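You operate a simulated robot arm through the tools that you are given. There is no shell and no other tool. Be economical: measure what you need, move in short steps, check, and stop when the job is done.

Carry out the task below with a simulated two-armed robot. There is one attempt and no reset: what you move stays moved.

## Task
Shut the box lid. Put the grey cup on the bench top round the brushing box away on the back ledge of the pipe rack. Take the blue pad and leave it on the front part of the sorting table. Stack the yellow chill pad from the top of the side bench on top of the blue chill pad. Any order will do. Set down upright: grey cup.

Only the result counts: the job must be done as asked and must still hold three seconds after the hand-in. Knocking over, shifting, dropping, spilling or breaking anything else fails it. Lids that push on must go on centred and level and be pressed home; caps that screw on are set level and turned clockwise until they are tight.

## Robot
Two 7-joint arms with two-finger parallel grippers on one trunk, on a base that drives. Base frame: it is fixed to the floor where the robot stands at the start and does not move with it; the origin is under the middle of the robot, x ahead of it, y to its left, z up. Readings come in mm, rad, newtons and seconds.
The left shoulder is at the start at [50, 161, 1098], the right one opposite. With the tool pointing down near the work surface each hand reaches from about 220 to 680 mm from the robot's upright axis, wherever it stands, measured 20 degrees to its own side. Places, roughly: back ledge of the pipe rack (180x17 cm) [-4440, -4320, 800]; blue pad [500, 500, 750]; box lid [700, 100, 900]; chill pad [750, 1000, 750]; front part of the sorting table [-3000, -2200, 700]; grey cup (8x7x14 cm) [500, 500, 800]. Payload 3.43 kg a hand.
Tool frame (each hand has its own): the origin (TCP) lies between the finger pads and is the grasp point; the fingertips stand 30 mm ahead of it; z points along the fingers, y is the line along which they close. The gripper opens to 94 mm. The fingers are 28 mm wide and 10 mm thick; the gripper's body (50 by 96 mm) begins 55 mm behind the TCP.
Orientation is told as [roll, pitch, yaw] about the base's x, y, z axes, in that order, counted from this pose: with the fingers straight down and closing along the base's y, the tool's x points along the base's -x, its y along +y and its z along -z.

## Interface
- The arms move only by the tool play_rows. It takes "left_moves", "right_moves" or both (then of equal length, played together; a hand with none holds still); each is a list of rows, each a list of 3 entries, a list of its own where there are three numbers: the shift along the tool's x, y, z in units of 500 mm (1.0 is 500 mm), then the turn, a rotation vector about the tool's x, y, z in units of 180 degrees (1.0 is 180 degrees), then the finger opening in mm, from 0 to 94. In form: [[[tx, ty, tz], [wx, wy, wz], grip], ...]. A call has 1 to 8 rows; each row is the pose to reach, as a shift and turn from the pose commanded when the call began, along the tool's axes at that moment. A call with a number of a shift or a turn outside -1 to 1 is refused whole. A row lasts 0.2 s, in which the tool goes at most 50 mm and 0.15 rad; a call with a longer step from one row to the next is refused whole, and so is a gripper value outside its range. A pose out of reach is approached as far as the arm can. The call stops where the force on the tool passes 40 N (or 10 N more than at its start, if that is more) or the arm is blocked; 0.2 s more then pass. The fingers move at their own pace (about 45 mm/s each) and stop on an object; they squeeze with about 32 N. The grip force told is the motor's: it shows also when the fingers shut on nothing. Time passes only in rows, and 0.2 s behind the last, so rows that repeat a pose let the fingers close. The reply holds the time, the measured pose of the TCP, the force on the tool along the base axes, the opening and the grip force, in the units named above and with some noise, with the torque about the TCP (base axes, N m) and any sound that the robot's microphone picked up.
- Cameras (640 x 400 px; columns grow to the right, rows downward): "scene" is now at [126.2, 39.1, 1230.1]; the picture's right is [0.45, -0.90, 0.00], its down [-0.39, -0.19, -0.90] and it looks along [0.81, 0.40, -0.44] (base axes); focal length 283 px, centre (320, 200). "left" rides on the left gripper at [76, -14, -103] in its tool frame; the picture's right is [0.18, 0.98, 0.00], its down [-0.75, 0.14, -0.64] and it looks along [-0.63, 0.12, 0.77] (tool axes); focal length 243 px, centre (320, 200). "right" rides on the right gripper at [76, 14, -102] in its tool frame; the picture's right is [-0.18, 0.98, 0.00], its down [-0.75, -0.14, -0.64] and it looks along [-0.63, -0.12, 0.77] (tool axes); focal length 243 px, centre (320, 200). There is no depth. A picture from a camera that has moved, and an enlarged one, comes with that camera's place and axes in the base frame and with its lens. The place of the scene camera against the robot may be out by one fixed shift of up to 12 mm in any direction.
- snapshot(camera): a new picture of that camera. No time passes.
- raise_lower(by): slides the trunk up (or, below 0, down) by that many mm; the arms and the scene camera ride with it, the base frame stays. It gives what a move gives, with no picture.
- steer(legs): drives the robot by 1 to 6 legs, each [ahead, left, turn to the left] in mm, mm and rad, along the robot's own axes; the way and the turn of a leg run together, so that a leg with both is an arc; at most 1500 mm and 3.142 rad a leg. The arms and the cameras ride along, it lands a little off, and it stops where it bumps. It gives what a move gives.
- pan_tilt(pan, tilt): turns the head with the scene camera to pan (to the left, within 1.396 rad either way) and tilt (down, from -0.506 to 1.204), counted from straight ahead of the robot. It gives what a move gives.
- inspect(camera, box): a new picture of the part [left, top, right, bottom] of that camera's present view, enlarged. No time passes.
- sign_off(): hands the job in; it is judged then, once.

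Go step by step. Nothing tells you exact positions but the pictures and the camera data: compare them with the known pose of the tool, close in by small moves and look again before you grip or let go. The budget is 165 turns and 118 pictures, counting those below and the enlarged ones. Unless the task says otherwise, let go and move clear before handing in.

The tools are called after ">>>" as name(argument=value, ...) on one line, values as JSON. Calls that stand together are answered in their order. play_rows: Moves the arms, as the interface text tells. Its arguments: {"type":"object","properties":{"left_moves":{"type":"array"},"right_moves":{"type":"array"}},"required":[]} The other tools are called the same way: raise_lower (by) slides the trunk up or down; steer (legs) drives the base; pan_tilt (pan, tilt) turns the head that bears the scene camera; snapshot (camera) takes a picture; inspect (camera, box) takes an enlarged picture of a part of a camera's view; sign_off () hands the job in.

At the start:

```text
time_s: 0.0
left_ee_pos: [315.3, 409.5, 1127.0]
left_orientation: [-0.001, 0.0, 0.001]
left_wrist_force: [0.6, 0.2, 0.2]
left_ft_torque: [0.02, 0.02, 0.0]
left_gripper_width: 93.9
left_grip_force: 0.0
right_ee_pos: [410.3, 13.8, 1088.6]
right_orientation: [0.0, -0.001, -0.001]
right_wrist_force: [0.5, 0.1, 0.2]
right_ft_torque: [0.01, -0.01, 0.01]
right_gripper_width: 94.0
right_grip_force: 0.0
trunk travel left (down, up): [-125.0, 142.0]
robot x, y, heading: [-0.2, -1.1, -0.0]
head pan, tilt: [0.463, 0.452]
```

scene: 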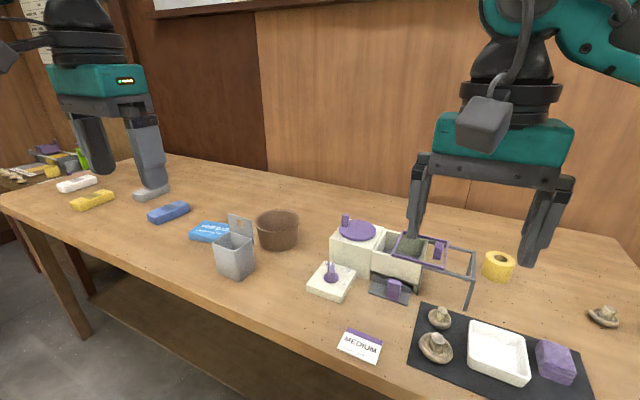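
right: 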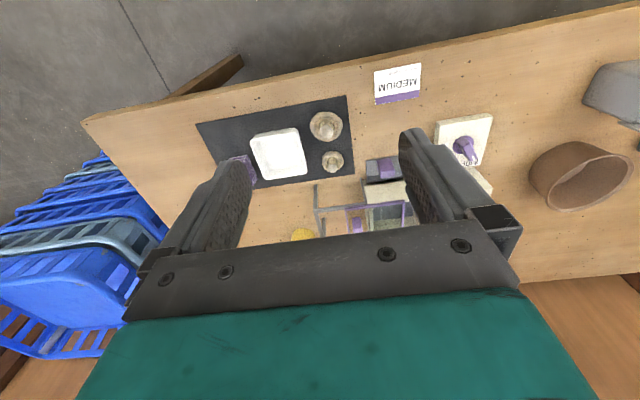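
left: 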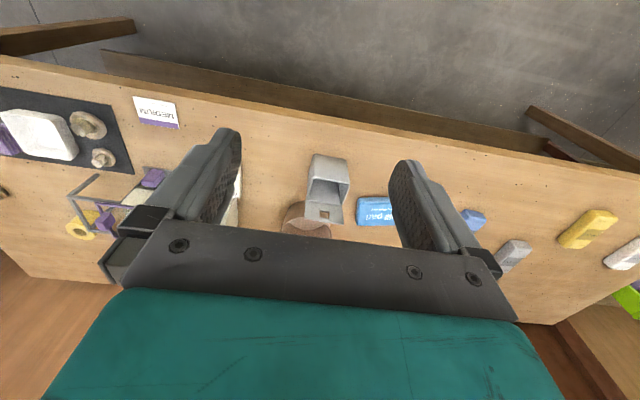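

I see a bench with a box whose lid seems to be off or sliding, a grey square cup with a tab, a blue pad, and chill pads to the left. I'll look closer at each.

>>> inspect(camera="scene", box=[290, 190, 490, 315])

>>> inspect(camera="scene", box=[40, 160, 300, 320])

>>> inspect(camera="left", box=[220, 130, 540, 330])

```text
3.20 times, centred on (390, 252) of scene
camera zoom: at [126.2, 39.1, 1230.1], right [0.45, -0.9, 0.0], down [-0.39, -0.19, -0.9], along [0.81, 0.4, -0.44], focal length 905 px, centre (96, 32)
```

zoom: 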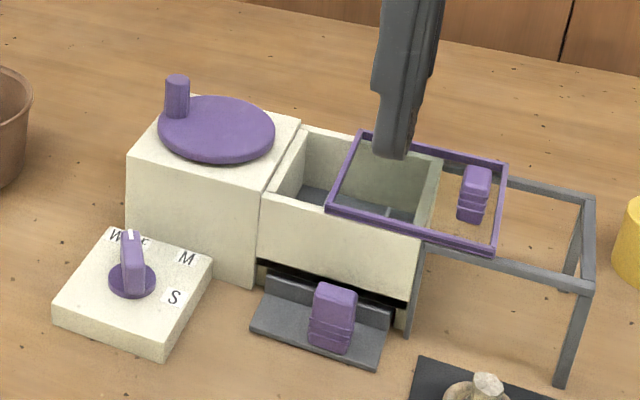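

```text
2.46 times, centred on (170, 240) of scene
camera zoom: at [126.2, 39.1, 1230.1], right [0.45, -0.9, 0.0], down [-0.39, -0.19, -0.9], along [0.81, 0.4, -0.44], focal length 696 px, centre (689, 102)
```

zoom: 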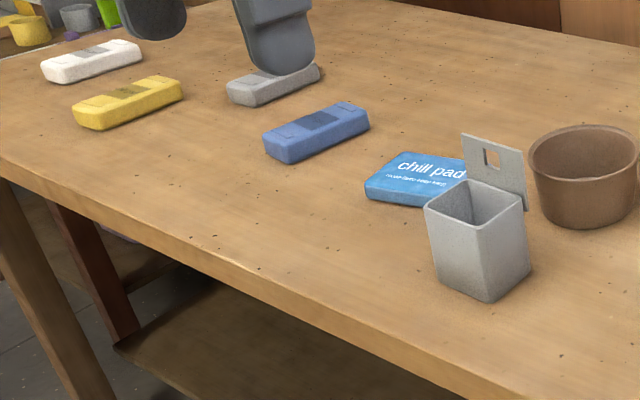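

```text
2.00 times, centred on (380, 230) of left
camera zoom: at [239.5, 395.6, 1232.5], right [-0.19, 0.98, 0.0], down [0.75, 0.14, 0.64], along [0.63, 0.12, -0.77], focal length 485 px, centre (200, 140)
```

zoom: 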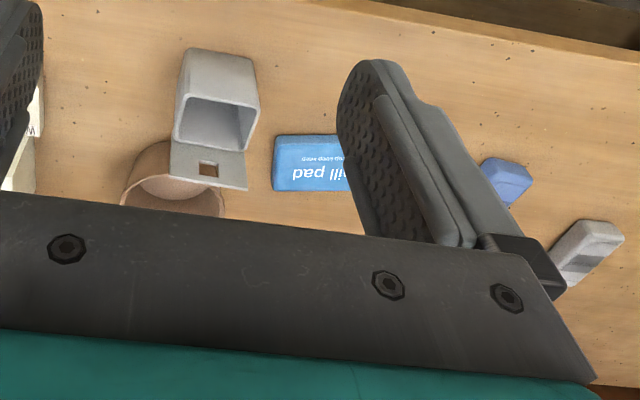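

The bench holds a blue pad labelled "chill pad" plus a set of coloured blocks, and there is more furniture on the left. I'll look around to settle which pad is which.

>>> pan_tilt(pan=1.2, tilt=0.4)

>>> snapshot(camera="scene")

>>> pan_tilt(pan=-1.2, tilt=0.35)

>>> snapshot(camera="scene")

```text
time_s: 1.1
left_ee_pos: [315.7, 410.2, 1130.0]
left_orientation: [0.001, -0.002, 0.002]
left_wrist_force: [0.1, -0.1, 0.1]
left_ft_torque: [-0.01, 0.0, -0.01]
left_gripper_width: 93.9
left_grip_force: 0.0
right_ee_pos: [408.6, 14.5, 1088.2]
right_orientation: [0.0, 0.001, 0.001]
right_wrist_force: [0.0, 0.1, -0.5]
right_ft_torque: [0.01, 0.04, 0.0]
right_gripper_width: 94.0
right_grip_force: 0.0
trunk travel left (down, up): [-125.0, 142.0]
robot x, y, heading: [1.2, 1.2, 0.004]
head pan, tilt: [1.201, 0.4]
```

```text
111 pictures are left
camera scene: at [77.6, 84.4, 1234.9], right [0.93, -0.36, 0.0], down [-0.14, -0.36, -0.92], along [0.33, 0.86, -0.39], focal length 283 px, centre (320, 200)
```

scene: 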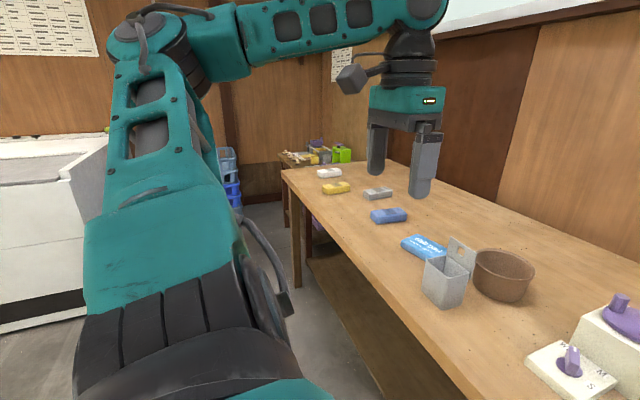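

```text
time_s: 3.3
left_ee_pos: [315.8, 410.5, 1129.3]
left_orientation: [0.0, -0.003, 0.002]
left_wrist_force: [-0.5, 0.4, 0.8]
left_ft_torque: [-0.01, -0.01, -0.02]
left_gripper_width: 94.1
left_grip_force: 0.0
right_ee_pos: [410.7, 14.2, 1087.9]
right_orientation: [0.0, -0.002, -0.001]
right_wrist_force: [0.0, 0.1, -0.7]
right_ft_torque: [-0.01, 0.01, 0.0]
right_gripper_width: 93.9
right_grip_force: 0.2
trunk travel left (down, up): [-125.0, 142.0]
robot x, y, heading: [0.3, -1.2, -0.001]
head pan, tilt: [-1.201, 0.351]
```

```text
110 pictures are left
camera scene: at [77.7, -88.7, 1239.5], right [-0.93, -0.36, 0.0], down [-0.12, 0.32, -0.94], along [0.34, -0.88, -0.34], focal length 283 px, centre (320, 200)
```

scene: 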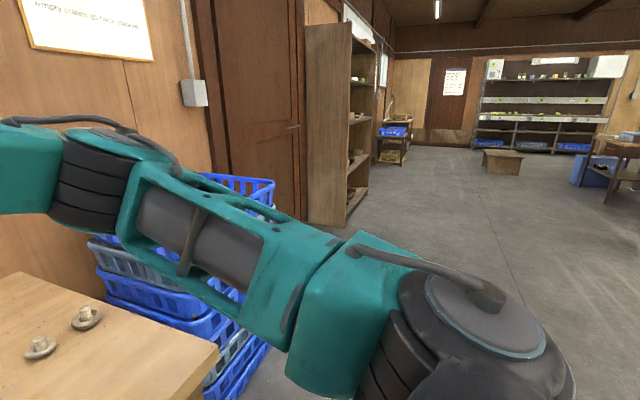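

I need detail on the left table and the coloured blocks.

>>> pan_tilt(pan=0.95, tilt=0.35)

>>> inspect(camera="scene", box=[200, 120, 360, 220])

>>> inspect(camera="scene", box=[240, 160, 400, 260])

```text
time_s: 5.3
left_ee_pos: [314.7, 409.4, 1128.9]
left_orientation: [-0.001, -0.001, 0.001]
left_wrist_force: [-0.2, 0.0, -0.4]
left_ft_torque: [0.01, -0.02, 0.0]
left_gripper_width: 94.0
left_grip_force: 0.0
right_ee_pos: [409.3, 14.3, 1088.5]
right_orientation: [0.0, 0.0, 0.0]
right_wrist_force: [0.4, -0.1, -0.1]
right_ft_torque: [-0.05, 0.01, 0.02]
right_gripper_width: 94.2
right_grip_force: 0.0
trunk travel left (down, up): [-125.0, 142.0]
robot x, y, heading: [-1.0, 1.1, -0.004]
head pan, tilt: [0.949, 0.351]
```

```text
4.00 times, centred on (280, 170) of scene
camera zoom: at [98.2, 73.8, 1239.5], right [0.81, -0.58, 0.0], down [-0.2, -0.28, -0.94], along [0.55, 0.76, -0.34], focal length 1131 px, centre (480, 320)
```

zoom: 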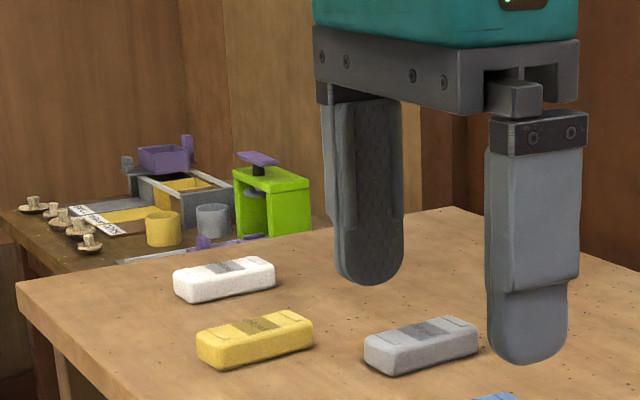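

```text
4.00 times, centred on (320, 210) of scene
camera zoom: at [98.2, 73.8, 1239.5], right [0.81, -0.58, 0.0], down [-0.2, -0.28, -0.94], along [0.55, 0.76, -0.34], focal length 1131 px, centre (320, 160)
```

zoom: 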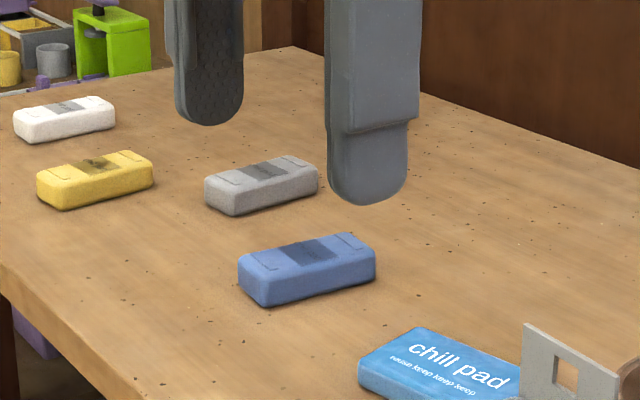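

The four coloured blocks look like one family (chill pads), with the light-blue printed pad separate. I'll look at the box from the right hand camera and at the blocks' text.

>>> pan_tilt(pan=0.05, tilt=0.6)

>>> inspect(camera="scene", box=[180, 110, 420, 260])

>>> inspect(camera="right", box=[270, 120, 430, 240])

```text
time_s: 6.5
left_ee_pos: [316.0, 410.7, 1129.2]
left_orientation: [0.0, -0.001, 0.001]
left_wrist_force: [0.1, 0.8, 0.4]
left_ft_torque: [-0.03, -0.01, -0.01]
left_gripper_width: 94.0
left_grip_force: 0.1
right_ee_pos: [409.4, 14.6, 1087.7]
right_orientation: [-0.001, 0.0, 0.0]
right_wrist_force: [0.5, 0.5, 0.2]
right_ft_torque: [0.01, 0.01, -0.01]
right_gripper_width: 94.0
right_grip_force: 0.1
trunk travel left (down, up): [-125.0, 142.0]
robot x, y, heading: [-0.6, -6.0, 0.005]
head pan, tilt: [0.051, 0.6]
```

```text
2.67 times, centred on (300, 185) of scene
camera zoom: at [132.3, 2.7, 1216.7], right [0.05, -1.0, 0.0], down [-0.56, -0.03, -0.83], along [0.82, 0.04, -0.56], focal length 754 px, centre (373, 240)
```

zoom: 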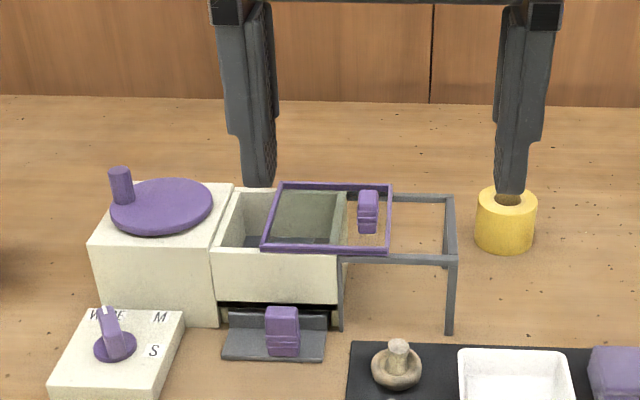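

```text
3.33 times, centred on (350, 180) of right
camera zoom: at [334.0, 30.4, 1190.8], right [0.18, 0.98, 0.0], down [0.75, -0.14, 0.64], along [0.63, -0.12, -0.77], focal length 809 px, centre (220, 267)
```

zoom: 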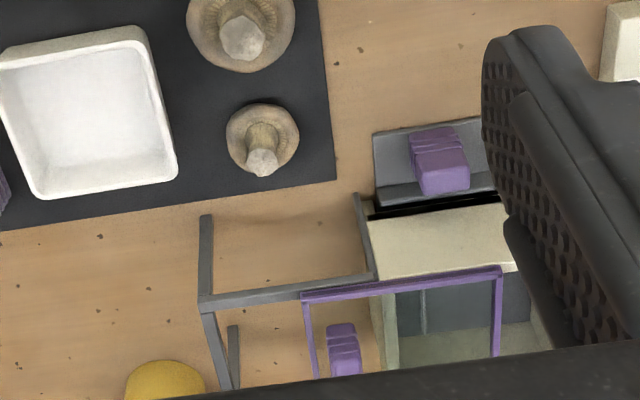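

The lid is a purple sliding frame with its handle near (641, 33, 880–915); it must slide about 38 mm to +y. I'll move the robot a little ahead and left so the right hand can reach comfortably.

>>> steer(legs=[[60, 150, 0]])

>>> snapshot(camera="scene")

>>> snapshot(camera="right")

```text
time_s: 7.9
left_ee_pos: [377.2, 557.4, 1127.8]
left_orientation: [0.0, -0.003, 0.001]
left_wrist_force: [0.3, 0.2, 0.2]
left_ft_torque: [-0.01, 0.02, 0.04]
left_gripper_width: 94.2
left_grip_force: 0.0
right_ee_pos: [469.2, 163.8, 1088.7]
right_orientation: [0.001, 0.001, -0.002]
right_wrist_force: [-0.5, 0.1, -1.1]
right_ft_torque: [0.0, 0.01, 0.0]
right_gripper_width: 94.1
right_grip_force: 0.1
trunk travel left (down, up): [-125.0, 142.0]
robot x, y, heading: [58.9, 147.7, -0.004]
head pan, tilt: [0.051, 0.6]
```

```text
105 pictures are left
camera scene: at [192.8, 151.6, 1216.7], right [0.05, -1.0, 0.0], down [-0.56, -0.03, -0.82], along [0.82, 0.04, -0.57], focal length 283 px, centre (320, 200)
```

scene: 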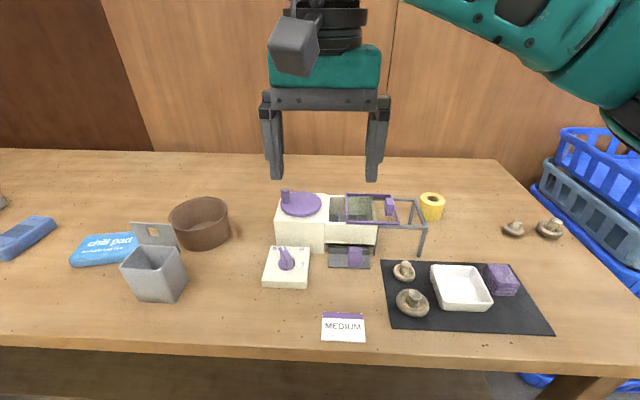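

```text
104 pictures are left
camera right: at [394.6, 179.3, 1190.7], right [0.19, 0.98, 0.0], down [0.75, -0.14, 0.64], along [0.63, -0.12, -0.77], focal length 243 px, centre (320, 200)
```

right: 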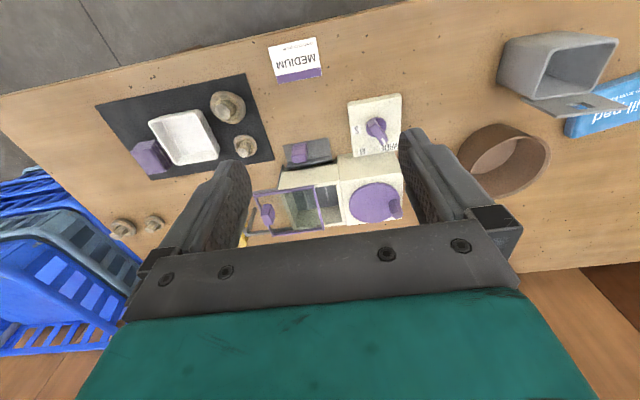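

Handle triangulates to about (665, 31, 880). I'll hover the right hand over it at TCP height 1000.

>>> play_rows(right_moves=[[[-0.064, -0.044, 0.03], [0, 0, 0], 94], [[-0.127, -0.089, 0.059], [0, 0, 0], 80], [[-0.191, -0.133, 0.089], [0, 0, 0], 70], [[-0.255, -0.177, 0.119], [0, 0, 0], 60], [[-0.318, -0.222, 0.148], [0, 0, 0], 50], [[-0.382, -0.266, 0.178], [0, 0, 0], 50]])

>>> snapshot(camera="right")

>>> inspect(camera="scene", box=[240, 130, 480, 280])

```text
time_s: 9.3
left_ee_pos: [375.4, 558.0, 1129.1]
left_orientation: [0.001, -0.003, 0.003]
left_wrist_force: [0.9, 0.3, 0.6]
left_ft_torque: [0.0, 0.01, 0.02]
left_gripper_width: 94.1
left_grip_force: 0.0
right_ee_pos: [660.6, 26.8, 997.2]
right_orientation: [0.0, -0.001, -0.001]
right_wrist_force: [0.2, 0.0, -1.2]
right_ft_torque: [0.0, 0.0, 0.0]
right_gripper_width: 50.2
right_grip_force: 0.1
trunk travel left (down, up): [-125.0, 142.0]
robot x, y, heading: [60.9, 149.4, -0.002]
head pan, tilt: [0.051, 0.6]
```

```text
103 pictures are left
camera right: at [585.4, 44.0, 1100.6], right [0.18, 0.98, 0.0], down [0.75, -0.14, 0.64], along [0.63, -0.12, -0.77], focal length 243 px, centre (320, 200)
```

right: 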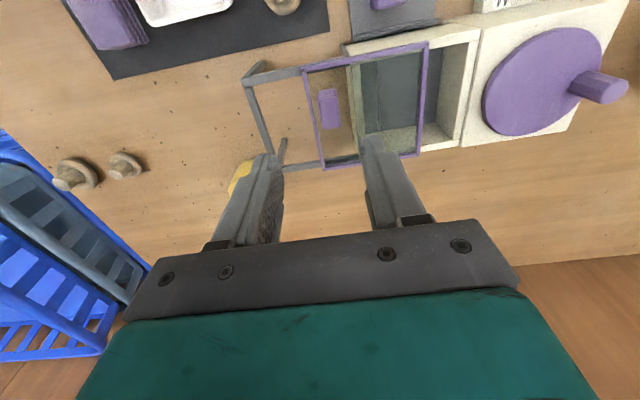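

```text
2.67 times, centred on (360, 205) of scene
camera zoom: at [192.8, 151.1, 1216.7], right [0.05, -1.0, 0.0], down [-0.56, -0.03, -0.82], along [0.82, 0.04, -0.57], focal length 754 px, centre (213, 187)
```

zoom: 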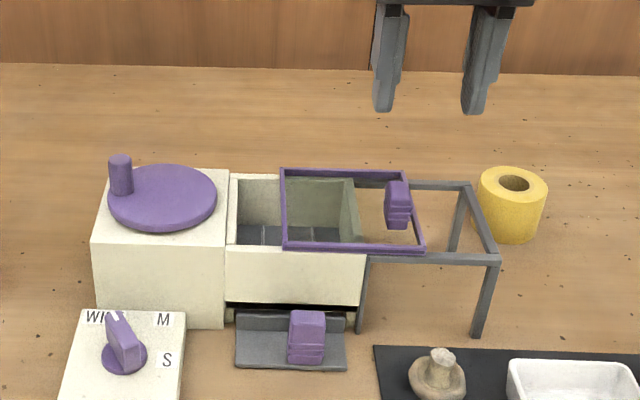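

Handle is at about (656, 36). I'll descend to tip height about 895 with the jaw straddling it.

>>> play_rows(right_moves=[[[0.004, 0.018, 0.07], [0, 0, 0], 44], [[0.008, 0.018, 0.144], [0, 0, 0], 44]])

>>> inspect(camera="right", box=[200, 80, 440, 240])

>>> inspect(camera="scene", box=[310, 130, 470, 250])

```text
time_s: 9.9
left_ee_pos: [375.9, 558.5, 1130.2]
left_orientation: [0.003, -0.001, 0.001]
left_wrist_force: [0.4, -0.6, -0.3]
left_ft_torque: [0.03, 0.01, 0.01]
left_gripper_width: 94.2
left_grip_force: 0.0
right_ee_pos: [657.7, 36.2, 926.6]
right_orientation: [0.0, 0.0, -0.001]
right_wrist_force: [-0.1, 0.2, -0.2]
right_ft_torque: [0.02, 0.04, -0.01]
right_gripper_width: 43.9
right_grip_force: 0.0
trunk travel left (down, up): [-125.0, 142.0]
robot x, y, heading: [61.9, 148.2, -0.006]
head pan, tilt: [0.051, 0.6]
```

```text
2.50 times, centred on (320, 160) of right
camera zoom: at [581.3, 53.1, 1028.7], right [0.19, 0.98, 0.0], down [0.75, -0.14, 0.64], along [0.63, -0.12, -0.77], focal length 606 px, centre (320, 300)
```

zoom: 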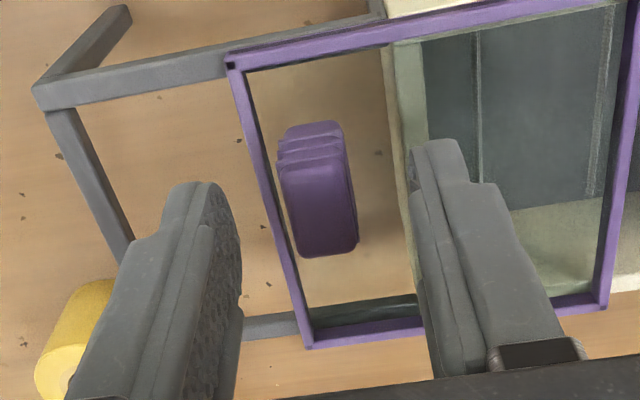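

```text
3.33 times, centred on (390, 190) of scene
camera zoom: at [192.8, 150.9, 1216.7], right [0.05, -1.0, 0.0], down [-0.56, -0.03, -0.82], along [0.82, 0.04, -0.57], focal length 942 px, centre (87, 233)
```

zoom: 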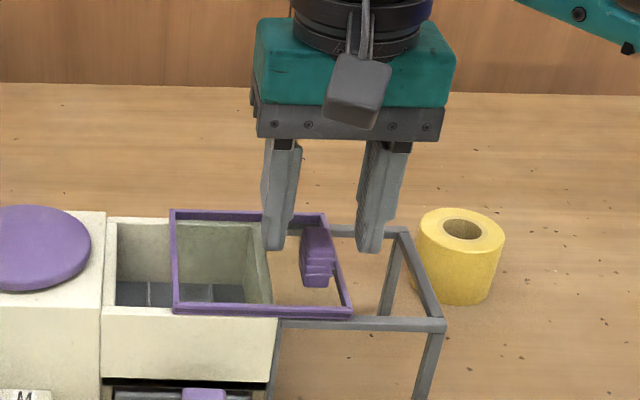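

Handle sits between the fingers. I'll lower about 14 mm more and close.

>>> play_rows(right_moves=[[[0, 0, 0.014], [0, 0, 0], 44], [[0, 0, 0.028], [0, 0, 0], 44], [[0, 0, 0.028], [0, 0, 0], 5], [[0, 0, 0.028], [0, 0, 0], 5], [[0, 0, 0.028], [0, 0, 0], 5]])

>>> inspect(camera="right", box=[200, 80, 440, 240])

```text
time_s: 11.1
left_ee_pos: [377.1, 557.5, 1129.7]
left_orientation: [0.001, -0.002, 0.002]
left_wrist_force: [-0.1, -0.3, 0.0]
left_ft_torque: [0.0, -0.02, 0.02]
left_gripper_width: 94.1
left_grip_force: 0.0
right_ee_pos: [657.0, 37.6, 913.3]
right_orientation: [-0.001, 0.0, -0.001]
right_wrist_force: [0.0, 0.3, -0.5]
right_ft_torque: [-0.03, -0.24, 0.03]
right_gripper_width: 15.5
right_grip_force: 38.2
trunk travel left (down, up): [-125.0, 142.0]
robot x, y, heading: [59.6, 148.3, 0.0]
head pan, tilt: [0.051, 0.6]
```

```text
2.50 times, centred on (320, 160) of right
camera zoom: at [581.3, 54.2, 1015.5], right [0.19, 0.98, 0.0], down [0.75, -0.14, 0.64], along [0.63, -0.12, -0.77], focal length 606 px, centre (320, 300)
```

zoom: 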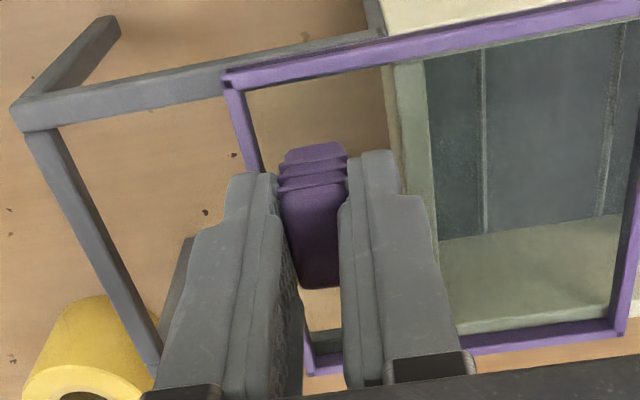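

Gripped at 15.5 mm and the rails run along +y. I'll slide it left until it stops.

>>> play_rows(right_moves=[[[0, 0.016, 0], [0, 0, 0], 5], [[0, 0.032, 0], [0, 0, 0], 5], [[0, 0.048, 0], [0, 0, 0], 5], [[0, 0.06, 0], [0, 0, 0], 5], [[0, 0.07, 0], [0, 0, 0], 5], [[0, 0.08, 0], [0, 0, 0], 5], [[0, 0.09, 0], [0, 0, 0], 5]])

>>> inspect(camera="scene", box=[260, 150, 460, 275])

```text
time_s: 12.7
left_ee_pos: [375.9, 557.4, 1129.7]
left_orientation: [0.004, -0.002, -0.001]
left_wrist_force: [0.5, 0.6, 0.0]
left_ft_torque: [0.01, -0.01, -0.01]
left_gripper_width: 93.9
left_grip_force: 0.0
right_ee_pos: [656.3, 79.6, 912.4]
right_orientation: [-0.003, 0.003, -0.004]
right_wrist_force: [-3.5, -11.2, -2.2]
right_ft_torque: [-0.08, -0.96, 0.37]
right_gripper_width: 15.4
right_grip_force: 45.4
trunk travel left (down, up): [-125.0, 142.0]
robot x, y, heading: [59.5, 147.0, 0.004]
head pan, tilt: [0.051, 0.6]
```

```text
3.20 times, centred on (360, 212) of scene
camera zoom: at [192.3, 149.7, 1216.7], right [0.05, -1.0, 0.0], down [-0.56, -0.03, -0.83], along [0.82, 0.04, -0.56], focal length 905 px, centre (192, 160)
```

zoom: 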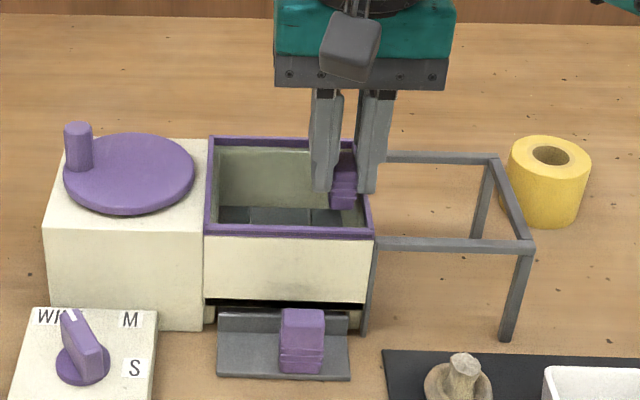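

The lid covers the box and resistance has begun. I'll give a firm last push before releasing.

>>> play_rows(right_moves=[[[0, 0.012, 0], [0, 0, 0], 5], [[0, 0.024, 0], [0, 0, 0], 5], [[0, 0.034, 0], [0, 0, 0], 5], [[0, 0.044, 0], [0, 0, 0], 5]])

>>> inspect(camera="right", box=[200, 60, 520, 260])

```text
time_s: 13.3
left_ee_pos: [375.5, 555.6, 1130.8]
left_orientation: [0.0, -0.005, -0.001]
left_wrist_force: [-0.3, 0.3, -0.9]
left_ft_torque: [-0.03, -0.04, -0.02]
left_gripper_width: 94.0
left_grip_force: 0.1
right_ee_pos: [657.3, 80.7, 912.8]
right_orientation: [-0.019, 0.004, -0.016]
right_wrist_force: [-5.3, -9.6, 4.0]
right_ft_torque: [0.09, -0.1, 0.79]
right_gripper_width: 15.8
right_grip_force: 44.5
trunk travel left (down, up): [-125.0, 142.0]
robot x, y, heading: [57.5, 148.4, -0.005]
head pan, tilt: [0.051, 0.6]
stopped in row 2 (right hand): the force on the tool passed its limit (the readings are from after the stop); the commanded pose is now the measured one
```

```text
2.00 times, centred on (360, 160) of right
camera zoom: at [582.3, 99.3, 1015.5], right [0.2, 0.98, -0.02], down [0.75, -0.14, 0.64], along [0.62, -0.14, -0.77], focal length 485 px, centre (240, 280)
```

zoom: 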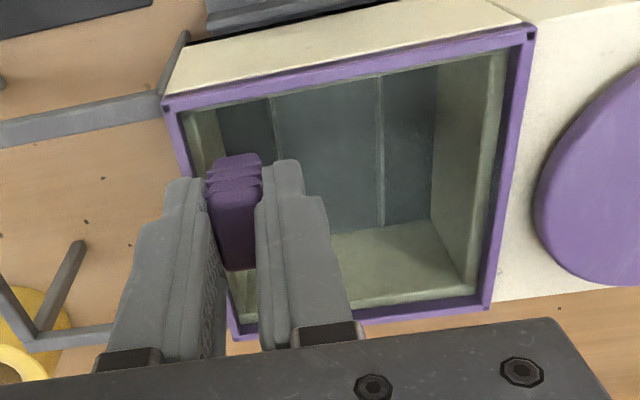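

The lid is fully shut against its stop. Release and lift clear.

>>> play_rows(right_moves=[[[0, 0, 0], [0, 0, 0], 40], [[0, 0, 0], [0, 0, 0], 40], [[0, 0, -0.06], [0, 0, 0], 40], [[0, 0, -0.14], [0, 0, 0], 40], [[0, 0, -0.23], [0, 0, 0], 40], [[0.08, -0.02, -0.28], [0, 0, 0], 60], [[0.17, -0.04, -0.3], [0, 0, 0], 94]])

>>> pan_tilt(pan=0.5, tilt=0.65)

>>> snapshot(camera="scene")

```text
time_s: 14.9
left_ee_pos: [376.8, 555.7, 1129.3]
left_orientation: [0.003, -0.002, 0.001]
left_wrist_force: [-0.1, -0.2, 0.2]
left_ft_torque: [0.0, 0.02, 0.02]
left_gripper_width: 93.9
left_grip_force: 0.0
right_ee_pos: [571.2, 67.0, 1063.8]
right_orientation: [-0.016, 0.004, -0.018]
right_wrist_force: [0.0, -0.3, 0.0]
right_ft_torque: [-0.01, 0.0, -0.01]
right_gripper_width: 91.3
right_grip_force: 0.0
trunk travel left (down, up): [-125.0, 142.0]
robot x, y, heading: [62.6, 147.0, 0.001]
head pan, tilt: [0.051, 0.6]
```

```text
time_s: 15.8
left_ee_pos: [376.8, 558.2, 1128.2]
left_orientation: [0.001, -0.002, 0.0]
left_wrist_force: [-0.5, 0.0, -0.7]
left_ft_torque: [-0.02, 0.03, -0.03]
left_gripper_width: 94.1
left_grip_force: 0.1
right_ee_pos: [573.3, 66.2, 1062.3]
right_orientation: [-0.016, 0.003, -0.015]
right_wrist_force: [0.1, 0.4, 0.9]
right_ft_torque: [0.06, -0.02, 0.03]
right_gripper_width: 94.1
right_grip_force: 0.0
trunk travel left (down, up): [-125.0, 142.0]
robot x, y, heading: [58.6, 144.4, -0.001]
head pan, tilt: [0.499, 0.649]
```

```text
96 pictures are left
camera scene: at [180.5, 187.3, 1212.4], right [0.48, -0.88, 0.0], down [-0.53, -0.29, -0.8], along [0.7, 0.38, -0.6], focal length 283 px, centre (320, 200)
```

scene: 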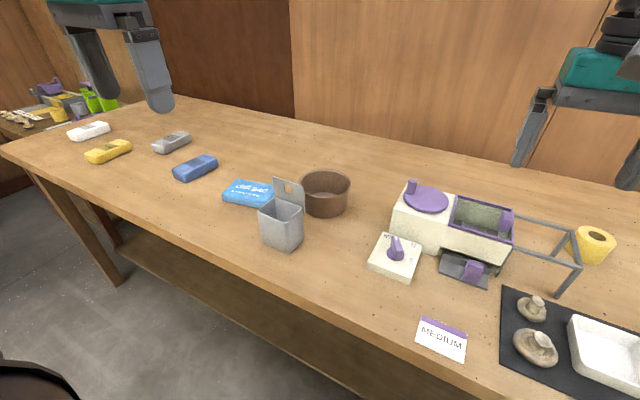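

Lid is shut. Now I drive left toward the yellow chill pad to stack it on the dark blue block.

>>> steer(legs=[[30, 820, 0]])

>>> pan_tilt(pan=0.4, tilt=0.7)

>>> snapshot(camera="scene")

>>> snapshot(camera="left")

```text
time_s: 20.2
left_ee_pos: [408.1, 1374.6, 1128.3]
left_orientation: [0.001, -0.001, 0.003]
left_wrist_force: [-1.3, 0.2, 0.6]
left_ft_torque: [0.02, 0.01, 0.03]
left_gripper_width: 93.6
left_grip_force: 0.1
right_ee_pos: [605.5, 885.8, 1063.1]
right_orientation: [-0.016, 0.004, -0.011]
right_wrist_force: [-0.3, 0.3, -0.2]
right_ft_torque: [-0.01, 0.0, 0.0]
right_gripper_width: 94.0
right_grip_force: 0.0
trunk travel left (down, up): [-125.0, 142.0]
robot x, y, heading: [90.7, 966.5, -0.002]
head pan, tilt: [0.499, 0.649]
```

```text
time_s: 20.9
left_ee_pos: [408.3, 1373.3, 1129.9]
left_orientation: [0.002, -0.002, 0.001]
left_wrist_force: [0.2, 0.0, 0.5]
left_ft_torque: [0.03, 0.03, 0.02]
left_gripper_width: 94.1
left_grip_force: 0.0
right_ee_pos: [605.2, 886.1, 1063.2]
right_orientation: [-0.016, 0.004, -0.013]
right_wrist_force: [0.3, -0.1, -0.5]
right_ft_torque: [0.01, -0.02, 0.0]
right_gripper_width: 94.1
right_grip_force: 0.0
trunk travel left (down, up): [-125.0, 142.0]
robot x, y, heading: [92.5, 964.4, -0.002]
head pan, tilt: [0.4, 0.7]
```

```text
95 pictures are left
camera scene: at [214.4, 996.3, 1208.1], right [0.39, -0.92, 0.0], down [-0.59, -0.25, -0.77], along [0.7, 0.3, -0.64], focal length 283 px, centre (320, 200)
```

scene: 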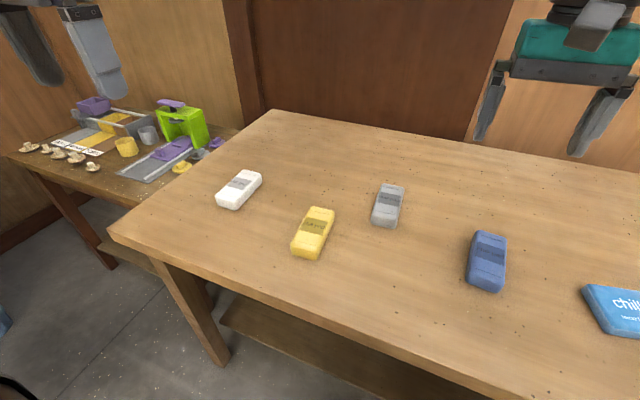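

```text
94 pictures are left
camera left: at [332.0, 1360.5, 1232.5], right [-0.19, 0.98, 0.0], down [0.75, 0.14, 0.64], along [0.63, 0.12, -0.77], focal length 243 px, centre (320, 200)
```

left: 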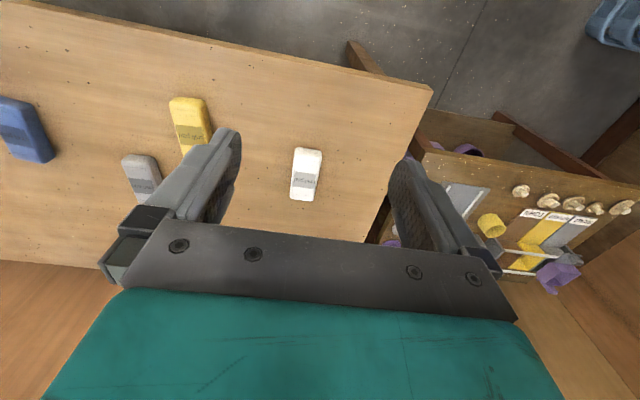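

There's another small table at left; I'll zoom on it and on the printed text of the blocks.

>>> inspect(camera="scene", box=[0, 80, 240, 230])

>>> inspect(camera="scene", box=[200, 150, 420, 290])

>>> inspect(camera="scene", box=[440, 200, 640, 350])

```text
2.67 times, centred on (120, 155) of scene
camera zoom: at [214.4, 996.3, 1208.1], right [0.39, -0.92, 0.0], down [-0.59, -0.25, -0.77], along [0.7, 0.3, -0.64], focal length 754 px, centre (853, 320)
```

zoom: 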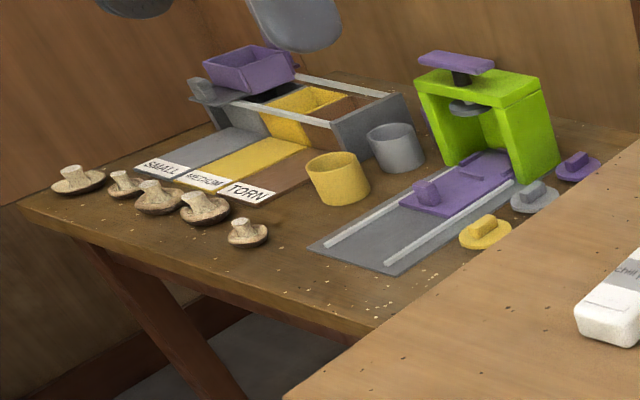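

```text
2.86 times, centred on (310, 220) of scene
camera zoom: at [214.4, 996.3, 1208.1], right [0.39, -0.92, 0.0], down [-0.59, -0.25, -0.77], along [0.7, 0.3, -0.64], focal length 808 px, centre (349, 143)
```

zoom: 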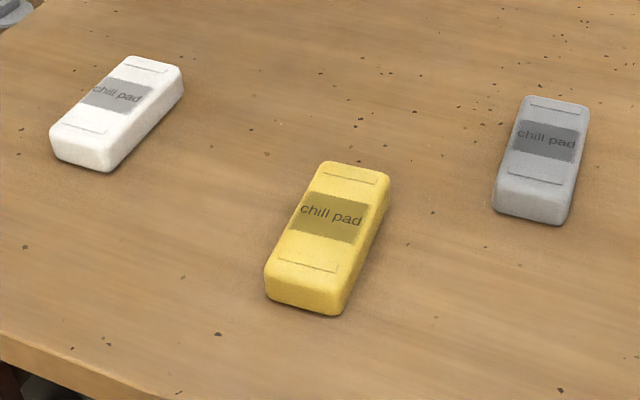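

```text
2.67 times, centred on (540, 275) of scene
camera zoom: at [214.4, 996.3, 1208.1], right [0.39, -0.92, 0.0], down [-0.59, -0.25, -0.77], along [0.7, 0.3, -0.64], focal length 754 px, centre (-267, 0)
```

zoom: 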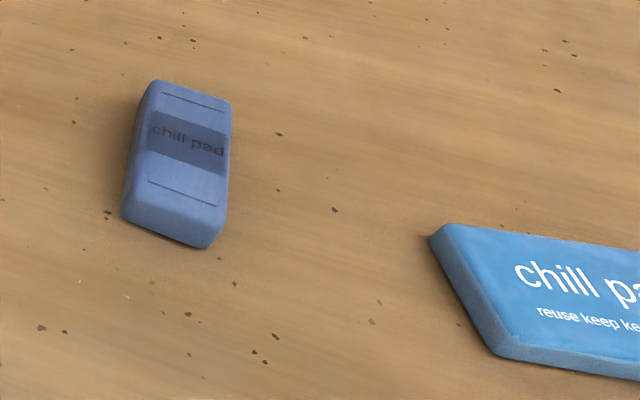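

All four small blocks are chill pads; the dark blue one is "the blue chill pad" and the wider light-blue slab is "the blue pad". Yellow looks to be near (572, 1158, top about 790); I'll hover the left hand there.

>>> play_rows(left_moves=[[[-0.047, -0.061, 0.051], [0, 0, 0], 94], [[-0.094, -0.123, 0.103], [0, 0, 0], 94], [[-0.141, -0.184, 0.154], [0, 0, 0], 94], [[-0.187, -0.246, 0.206], [0, 0, 0], 94], [[-0.234, -0.307, 0.257], [0, 0, 0], 94], [[-0.281, -0.369, 0.309], [0, 0, 0], 94], [[-0.328, -0.43, 0.36], [0, 0, 0], 94]])

>>> snapshot(camera="left")

>>> snapshot(camera="scene")

```text
time_s: 22.4
left_ee_pos: [574.3, 1160.6, 949.0]
left_orientation: [0.0, -0.001, 0.002]
left_wrist_force: [1.5, -0.5, 0.9]
left_ft_torque: [-0.01, 0.02, 0.03]
left_gripper_width: 93.9
left_grip_force: 0.1
right_ee_pos: [605.5, 885.6, 1061.9]
right_orientation: [-0.015, 0.005, -0.011]
right_wrist_force: [-0.4, 0.2, -0.3]
right_ft_torque: [0.0, -0.02, -0.03]
right_gripper_width: 94.2
right_grip_force: 0.0
trunk travel left (down, up): [-125.0, 142.0]
robot x, y, heading: [91.1, 968.2, -0.001]
head pan, tilt: [0.4, 0.7]
```

```text
90 pictures are left
camera left: at [497.5, 1145.8, 1052.5], right [-0.19, 0.98, 0.0], down [0.75, 0.14, 0.64], along [0.63, 0.12, -0.77], focal length 243 px, centre (320, 200)
```

left: 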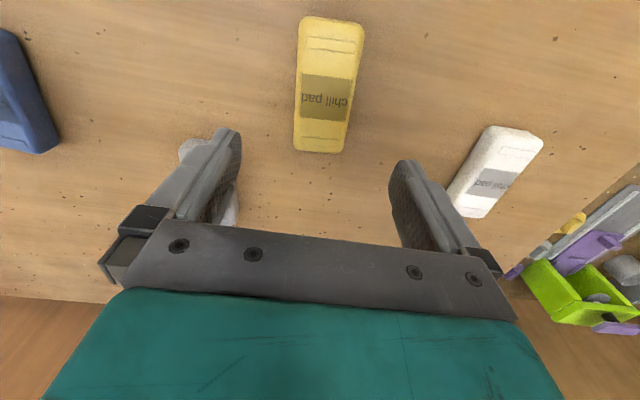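

```text
89 pictures are left
camera scene: at [215.1, 996.5, 1208.0], right [0.39, -0.92, 0.0], down [-0.59, -0.25, -0.76], along [0.7, 0.3, -0.64], focal length 283 px, centre (320, 200)
```

scene: 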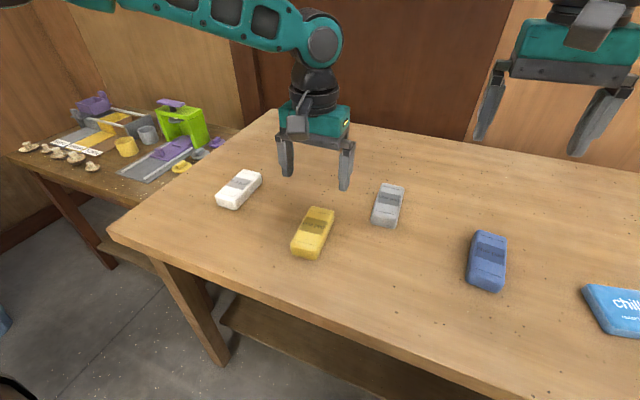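

Yellow pad: centre about (568, 1164), top near z 805, long axis turned about 0.1 rad. I'll turn and come down to tip height about 808, then look.

>>> play_rows(left_moves=[[[0.006, 0.004, 0.08], [0, 0, -0.016], 94], [[0.012, 0.007, 0.16], [0, 0, -0.032], 94], [[0.012, 0.007, 0.222], [0, 0, -0.032], 94]])

>>> snapshot(camera="left")

>>> inspect(camera="scene", box=[230, 150, 390, 270])

```text
time_s: 23.2
left_ee_pos: [564.4, 1168.9, 841.3]
left_orientation: [-0.003, -0.003, 0.104]
left_wrist_force: [0.4, 0.1, -0.6]
left_ft_torque: [0.01, -0.02, -0.03]
left_gripper_width: 94.1
left_grip_force: 0.1
left hand out of reach, approached as far as the arm can: row 3
right_ee_pos: [604.5, 884.5, 1063.1]
right_orientation: [-0.016, 0.005, -0.013]
right_wrist_force: [0.3, 0.2, 0.0]
right_ft_torque: [-0.02, -0.03, -0.01]
right_gripper_width: 94.2
right_grip_force: 0.0
trunk travel left (down, up): [-125.0, 142.0]
robot x, y, heading: [90.9, 964.2, -0.001]
head pan, tilt: [0.4, 0.7]
```

```text
88 pictures are left
camera left: at [488.9, 1146.4, 944.6], right [-0.28, 0.96, 0.0], down [0.73, 0.22, 0.64], along [0.62, 0.18, -0.76], focal length 243 px, centre (320, 200)
```

left: 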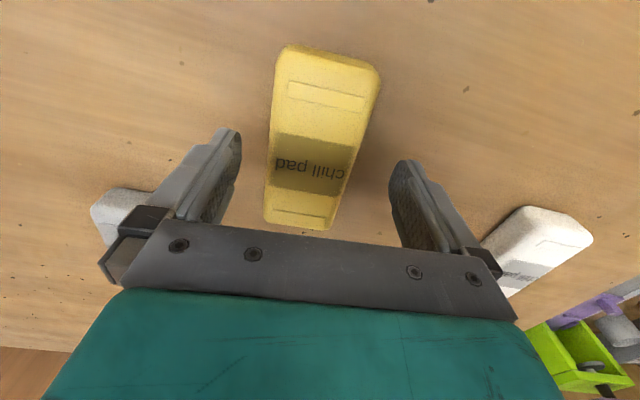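

```text
3.33 times, centred on (310, 210) of scene
camera zoom: at [214.3, 996.3, 1208.1], right [0.39, -0.92, 0.0], down [-0.59, -0.25, -0.77], along [0.7, 0.3, -0.64], focal length 942 px, centre (353, 167)
```

zoom: 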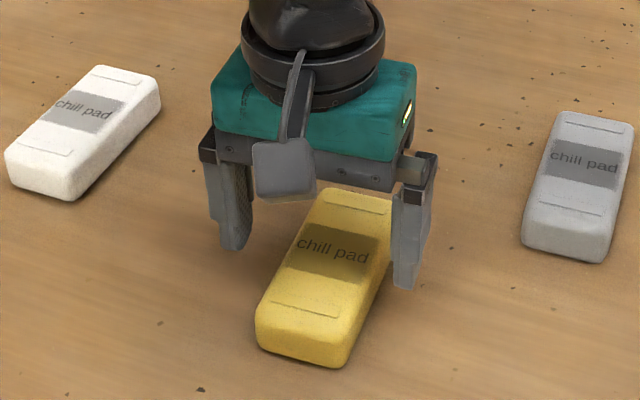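

Pad centre confirmed at (568, 1164), top z≈806. The arm is at its low limit, so I'll lift the hand and lower the trunk by 100 mm.

>>> play_rows(left_moves=[[[-0.006, -0.008, -0.09], [0, 0, 0], 94], [[-0.006, -0.008, -0.18], [0, 0, 0], 94]])

>>> raise_lower(by=-100)

>>> inspect(camera="left", box=[180, 40, 460, 240])

```text
time_s: 23.9
left_ee_pos: [567.0, 1164.0, 933.1]
left_orientation: [0.0, -0.001, 0.1]
left_wrist_force: [-0.5, 0.6, -0.5]
left_ft_torque: [0.03, 0.0, 0.02]
left_gripper_width: 94.2
left_grip_force: 0.1
right_ee_pos: [604.8, 885.3, 1064.2]
right_orientation: [-0.016, 0.003, -0.014]
right_wrist_force: [0.1, 0.5, -0.6]
right_ft_torque: [-0.03, -0.02, 0.03]
right_gripper_width: 94.0
right_grip_force: 0.1
trunk travel left (down, up): [-125.0, 142.0]
robot x, y, heading: [94.7, 965.6, -0.001]
head pan, tilt: [0.4, 0.7]
```

```text
time_s: 25.2
left_ee_pos: [569.4, 1163.8, 832.5]
left_orientation: [0.001, -0.003, 0.101]
left_wrist_force: [0.3, -0.8, -0.5]
left_ft_torque: [-0.02, 0.01, -0.05]
left_gripper_width: 93.7
left_grip_force: 0.0
right_ee_pos: [604.6, 885.5, 964.1]
right_orientation: [-0.015, 0.002, -0.012]
right_wrist_force: [0.1, -0.1, 1.2]
right_ft_torque: [-0.03, -0.01, 0.0]
right_gripper_width: 93.8
right_grip_force: 0.1
trunk travel left (down, up): [-25.0, 242.0]
robot x, y, heading: [91.5, 964.4, -0.001]
head pan, tilt: [0.4, 0.7]
```

```text
2.00 times, centred on (320, 140) of left
camera zoom: at [493.4, 1141.7, 935.6], right [-0.28, 0.96, 0.0], down [0.73, 0.22, 0.64], along [0.62, 0.18, -0.77], focal length 485 px, centre (320, 320)
```

zoom: 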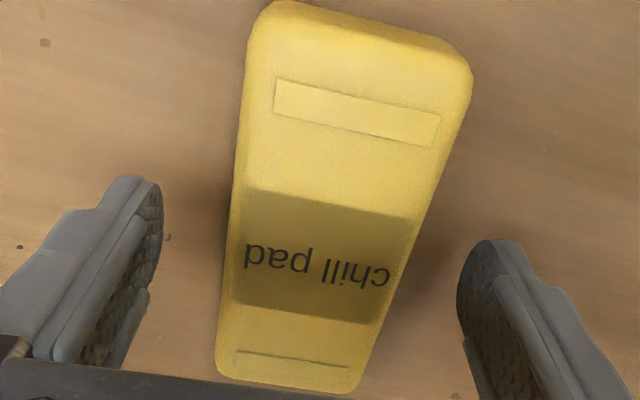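

Well aligned. I'll descend in small steps toward tips just above the table.

>>> play_rows(left_moves=[[[0, 0, 0.012], [0, 0, 0], 94], [[0, 0, 0.024], [0, 0, 0], 94], [[0, 0, 0.034], [0, 0, 0], 94]])

>>> inspect(camera="scene", box=[230, 90, 390, 210])

```text
time_s: 26.0
left_ee_pos: [567.8, 1162.4, 816.0]
left_orientation: [0.001, -0.001, 0.104]
left_wrist_force: [-0.2, 0.2, 0.1]
left_ft_torque: [-0.03, -0.04, 0.0]
left_gripper_width: 94.0
left_grip_force: 0.2
right_ee_pos: [605.6, 885.6, 963.4]
right_orientation: [-0.016, 0.003, -0.011]
right_wrist_force: [-0.7, -0.7, 0.5]
right_ft_torque: [0.01, -0.01, -0.01]
right_gripper_width: 94.1
right_grip_force: 0.0
trunk travel left (down, up): [-25.0, 242.0]
robot x, y, heading: [94.1, 967.9, 0.003]
head pan, tilt: [0.4, 0.7]
```

```text
3.33 times, centred on (310, 150) of scene
camera zoom: at [214.5, 996.3, 1108.1], right [0.39, -0.92, 0.0], down [-0.59, -0.25, -0.76], along [0.7, 0.3, -0.64], focal length 942 px, centre (353, 367)
```

zoom: 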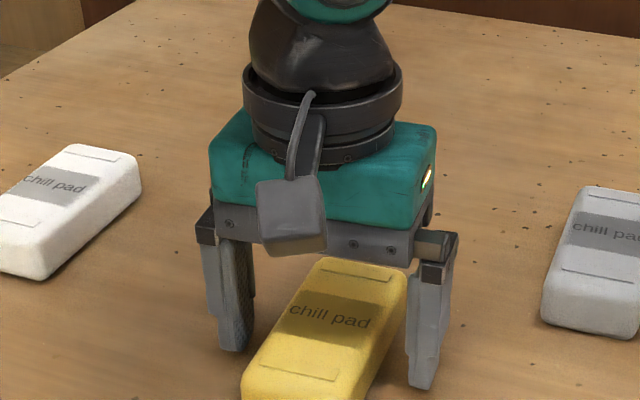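

Tips still slightly above the table. Down 6 mm more and close.

>>> play_rows(left_moves=[[[0, 0, 0.006], [0, 0, 0], 94], [[0, 0, 0.012], [0, 0, 0], 94], [[0, 0, 0.012], [0, 0, 0], 60], [[0, 0, 0.012], [0, 0, 0], 40], [[0, 0, 0.012], [0, 0, 0], 30], [[0, 0, 0.012], [0, 0, 0], 30]])

>>> inspect(camera="left", box=[180, 40, 460, 240])

```text
time_s: 27.4
left_ee_pos: [568.9, 1164.2, 811.1]
left_orientation: [-0.001, -0.004, 0.102]
left_wrist_force: [2.1, -1.4, 6.8]
left_ft_torque: [-0.23, 0.03, -0.04]
left_gripper_width: 60.5
left_grip_force: 32.3
right_ee_pos: [605.3, 885.0, 963.2]
right_orientation: [-0.015, 0.003, -0.013]
right_wrist_force: [-0.1, 1.0, -0.4]
right_ft_torque: [-0.01, 0.01, -0.03]
right_gripper_width: 93.9
right_grip_force: 0.0
trunk travel left (down, up): [-25.0, 242.0]
robot x, y, heading: [93.6, 967.2, -0.006]
head pan, tilt: [0.4, 0.7]
```

```text
2.00 times, centred on (320, 140) of left
camera zoom: at [493.7, 1141.3, 913.1], right [-0.28, 0.96, 0.0], down [0.73, 0.22, 0.64], along [0.62, 0.18, -0.76], focal length 485 px, centre (320, 320)
```

zoom: 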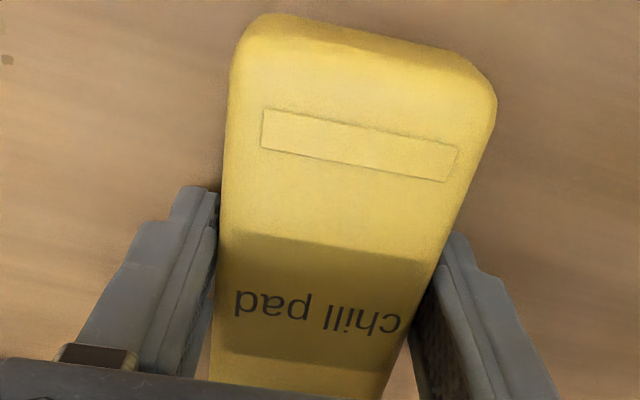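

Gripped at 60.5 mm, with fingertips about at the table (z≈780). Lift to 120 mm up and check.

>>> play_rows(left_moves=[[[0, 0, -0.04], [0, 0, 0], 30], [[0, 0, -0.12], [0, 0, 0], 30], [[0, 0, -0.2], [0, 0, 0], 30], [[0, 0, -0.28], [0, 0, 0], 30]])

>>> snapshot(camera="scene")

>>> snapshot(camera="left")

```text
time_s: 28.4
left_ee_pos: [567.2, 1162.2, 949.5]
left_orientation: [0.002, -0.003, 0.102]
left_wrist_force: [1.1, -0.2, -1.6]
left_ft_torque: [0.02, 0.0, -0.05]
left_gripper_width: 60.0
left_grip_force: 32.2
right_ee_pos: [604.6, 885.1, 963.1]
right_orientation: [-0.016, 0.003, -0.012]
right_wrist_force: [0.3, 0.0, -0.7]
right_ft_torque: [-0.03, 0.01, 0.0]
right_gripper_width: 94.3
right_grip_force: 0.2
trunk travel left (down, up): [-25.0, 242.0]
robot x, y, heading: [94.3, 967.7, -0.003]
head pan, tilt: [0.4, 0.7]
```

```text
83 pictures are left
camera scene: at [214.5, 996.3, 1108.0], right [0.39, -0.92, 0.0], down [-0.59, -0.25, -0.77], along [0.7, 0.3, -0.64], focal length 283 px, centre (320, 200)
```

scene: 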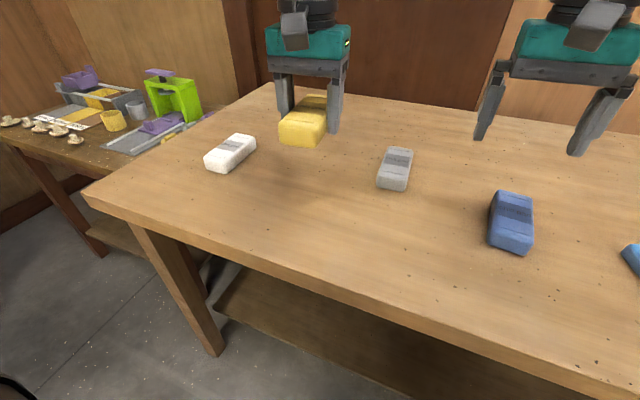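

```text
82 pictures are left
camera left: at [492.6, 1141.9, 1053.5], right [-0.28, 0.96, 0.0], down [0.73, 0.22, 0.64], along [0.62, 0.18, -0.77], focal length 243 px, centre (320, 200)
```

left: 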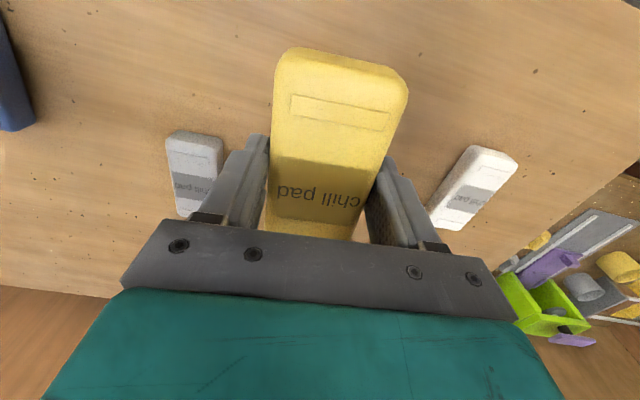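

The right-hand camera is almost above the dark blue pad; I'll use it to locate it.

>>> snapshot(camera="right")

```text
81 pictures are left
camera right: at [530.4, 903.6, 1065.8], right [0.2, 0.98, -0.02], down [0.75, -0.14, 0.64], along [0.63, -0.14, -0.77], focal length 243 px, centre (320, 200)
```

right: 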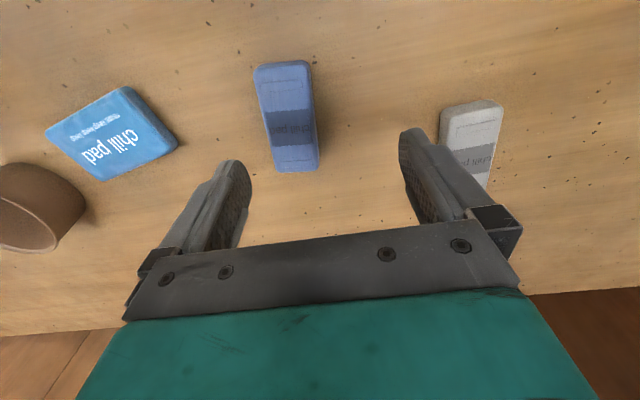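

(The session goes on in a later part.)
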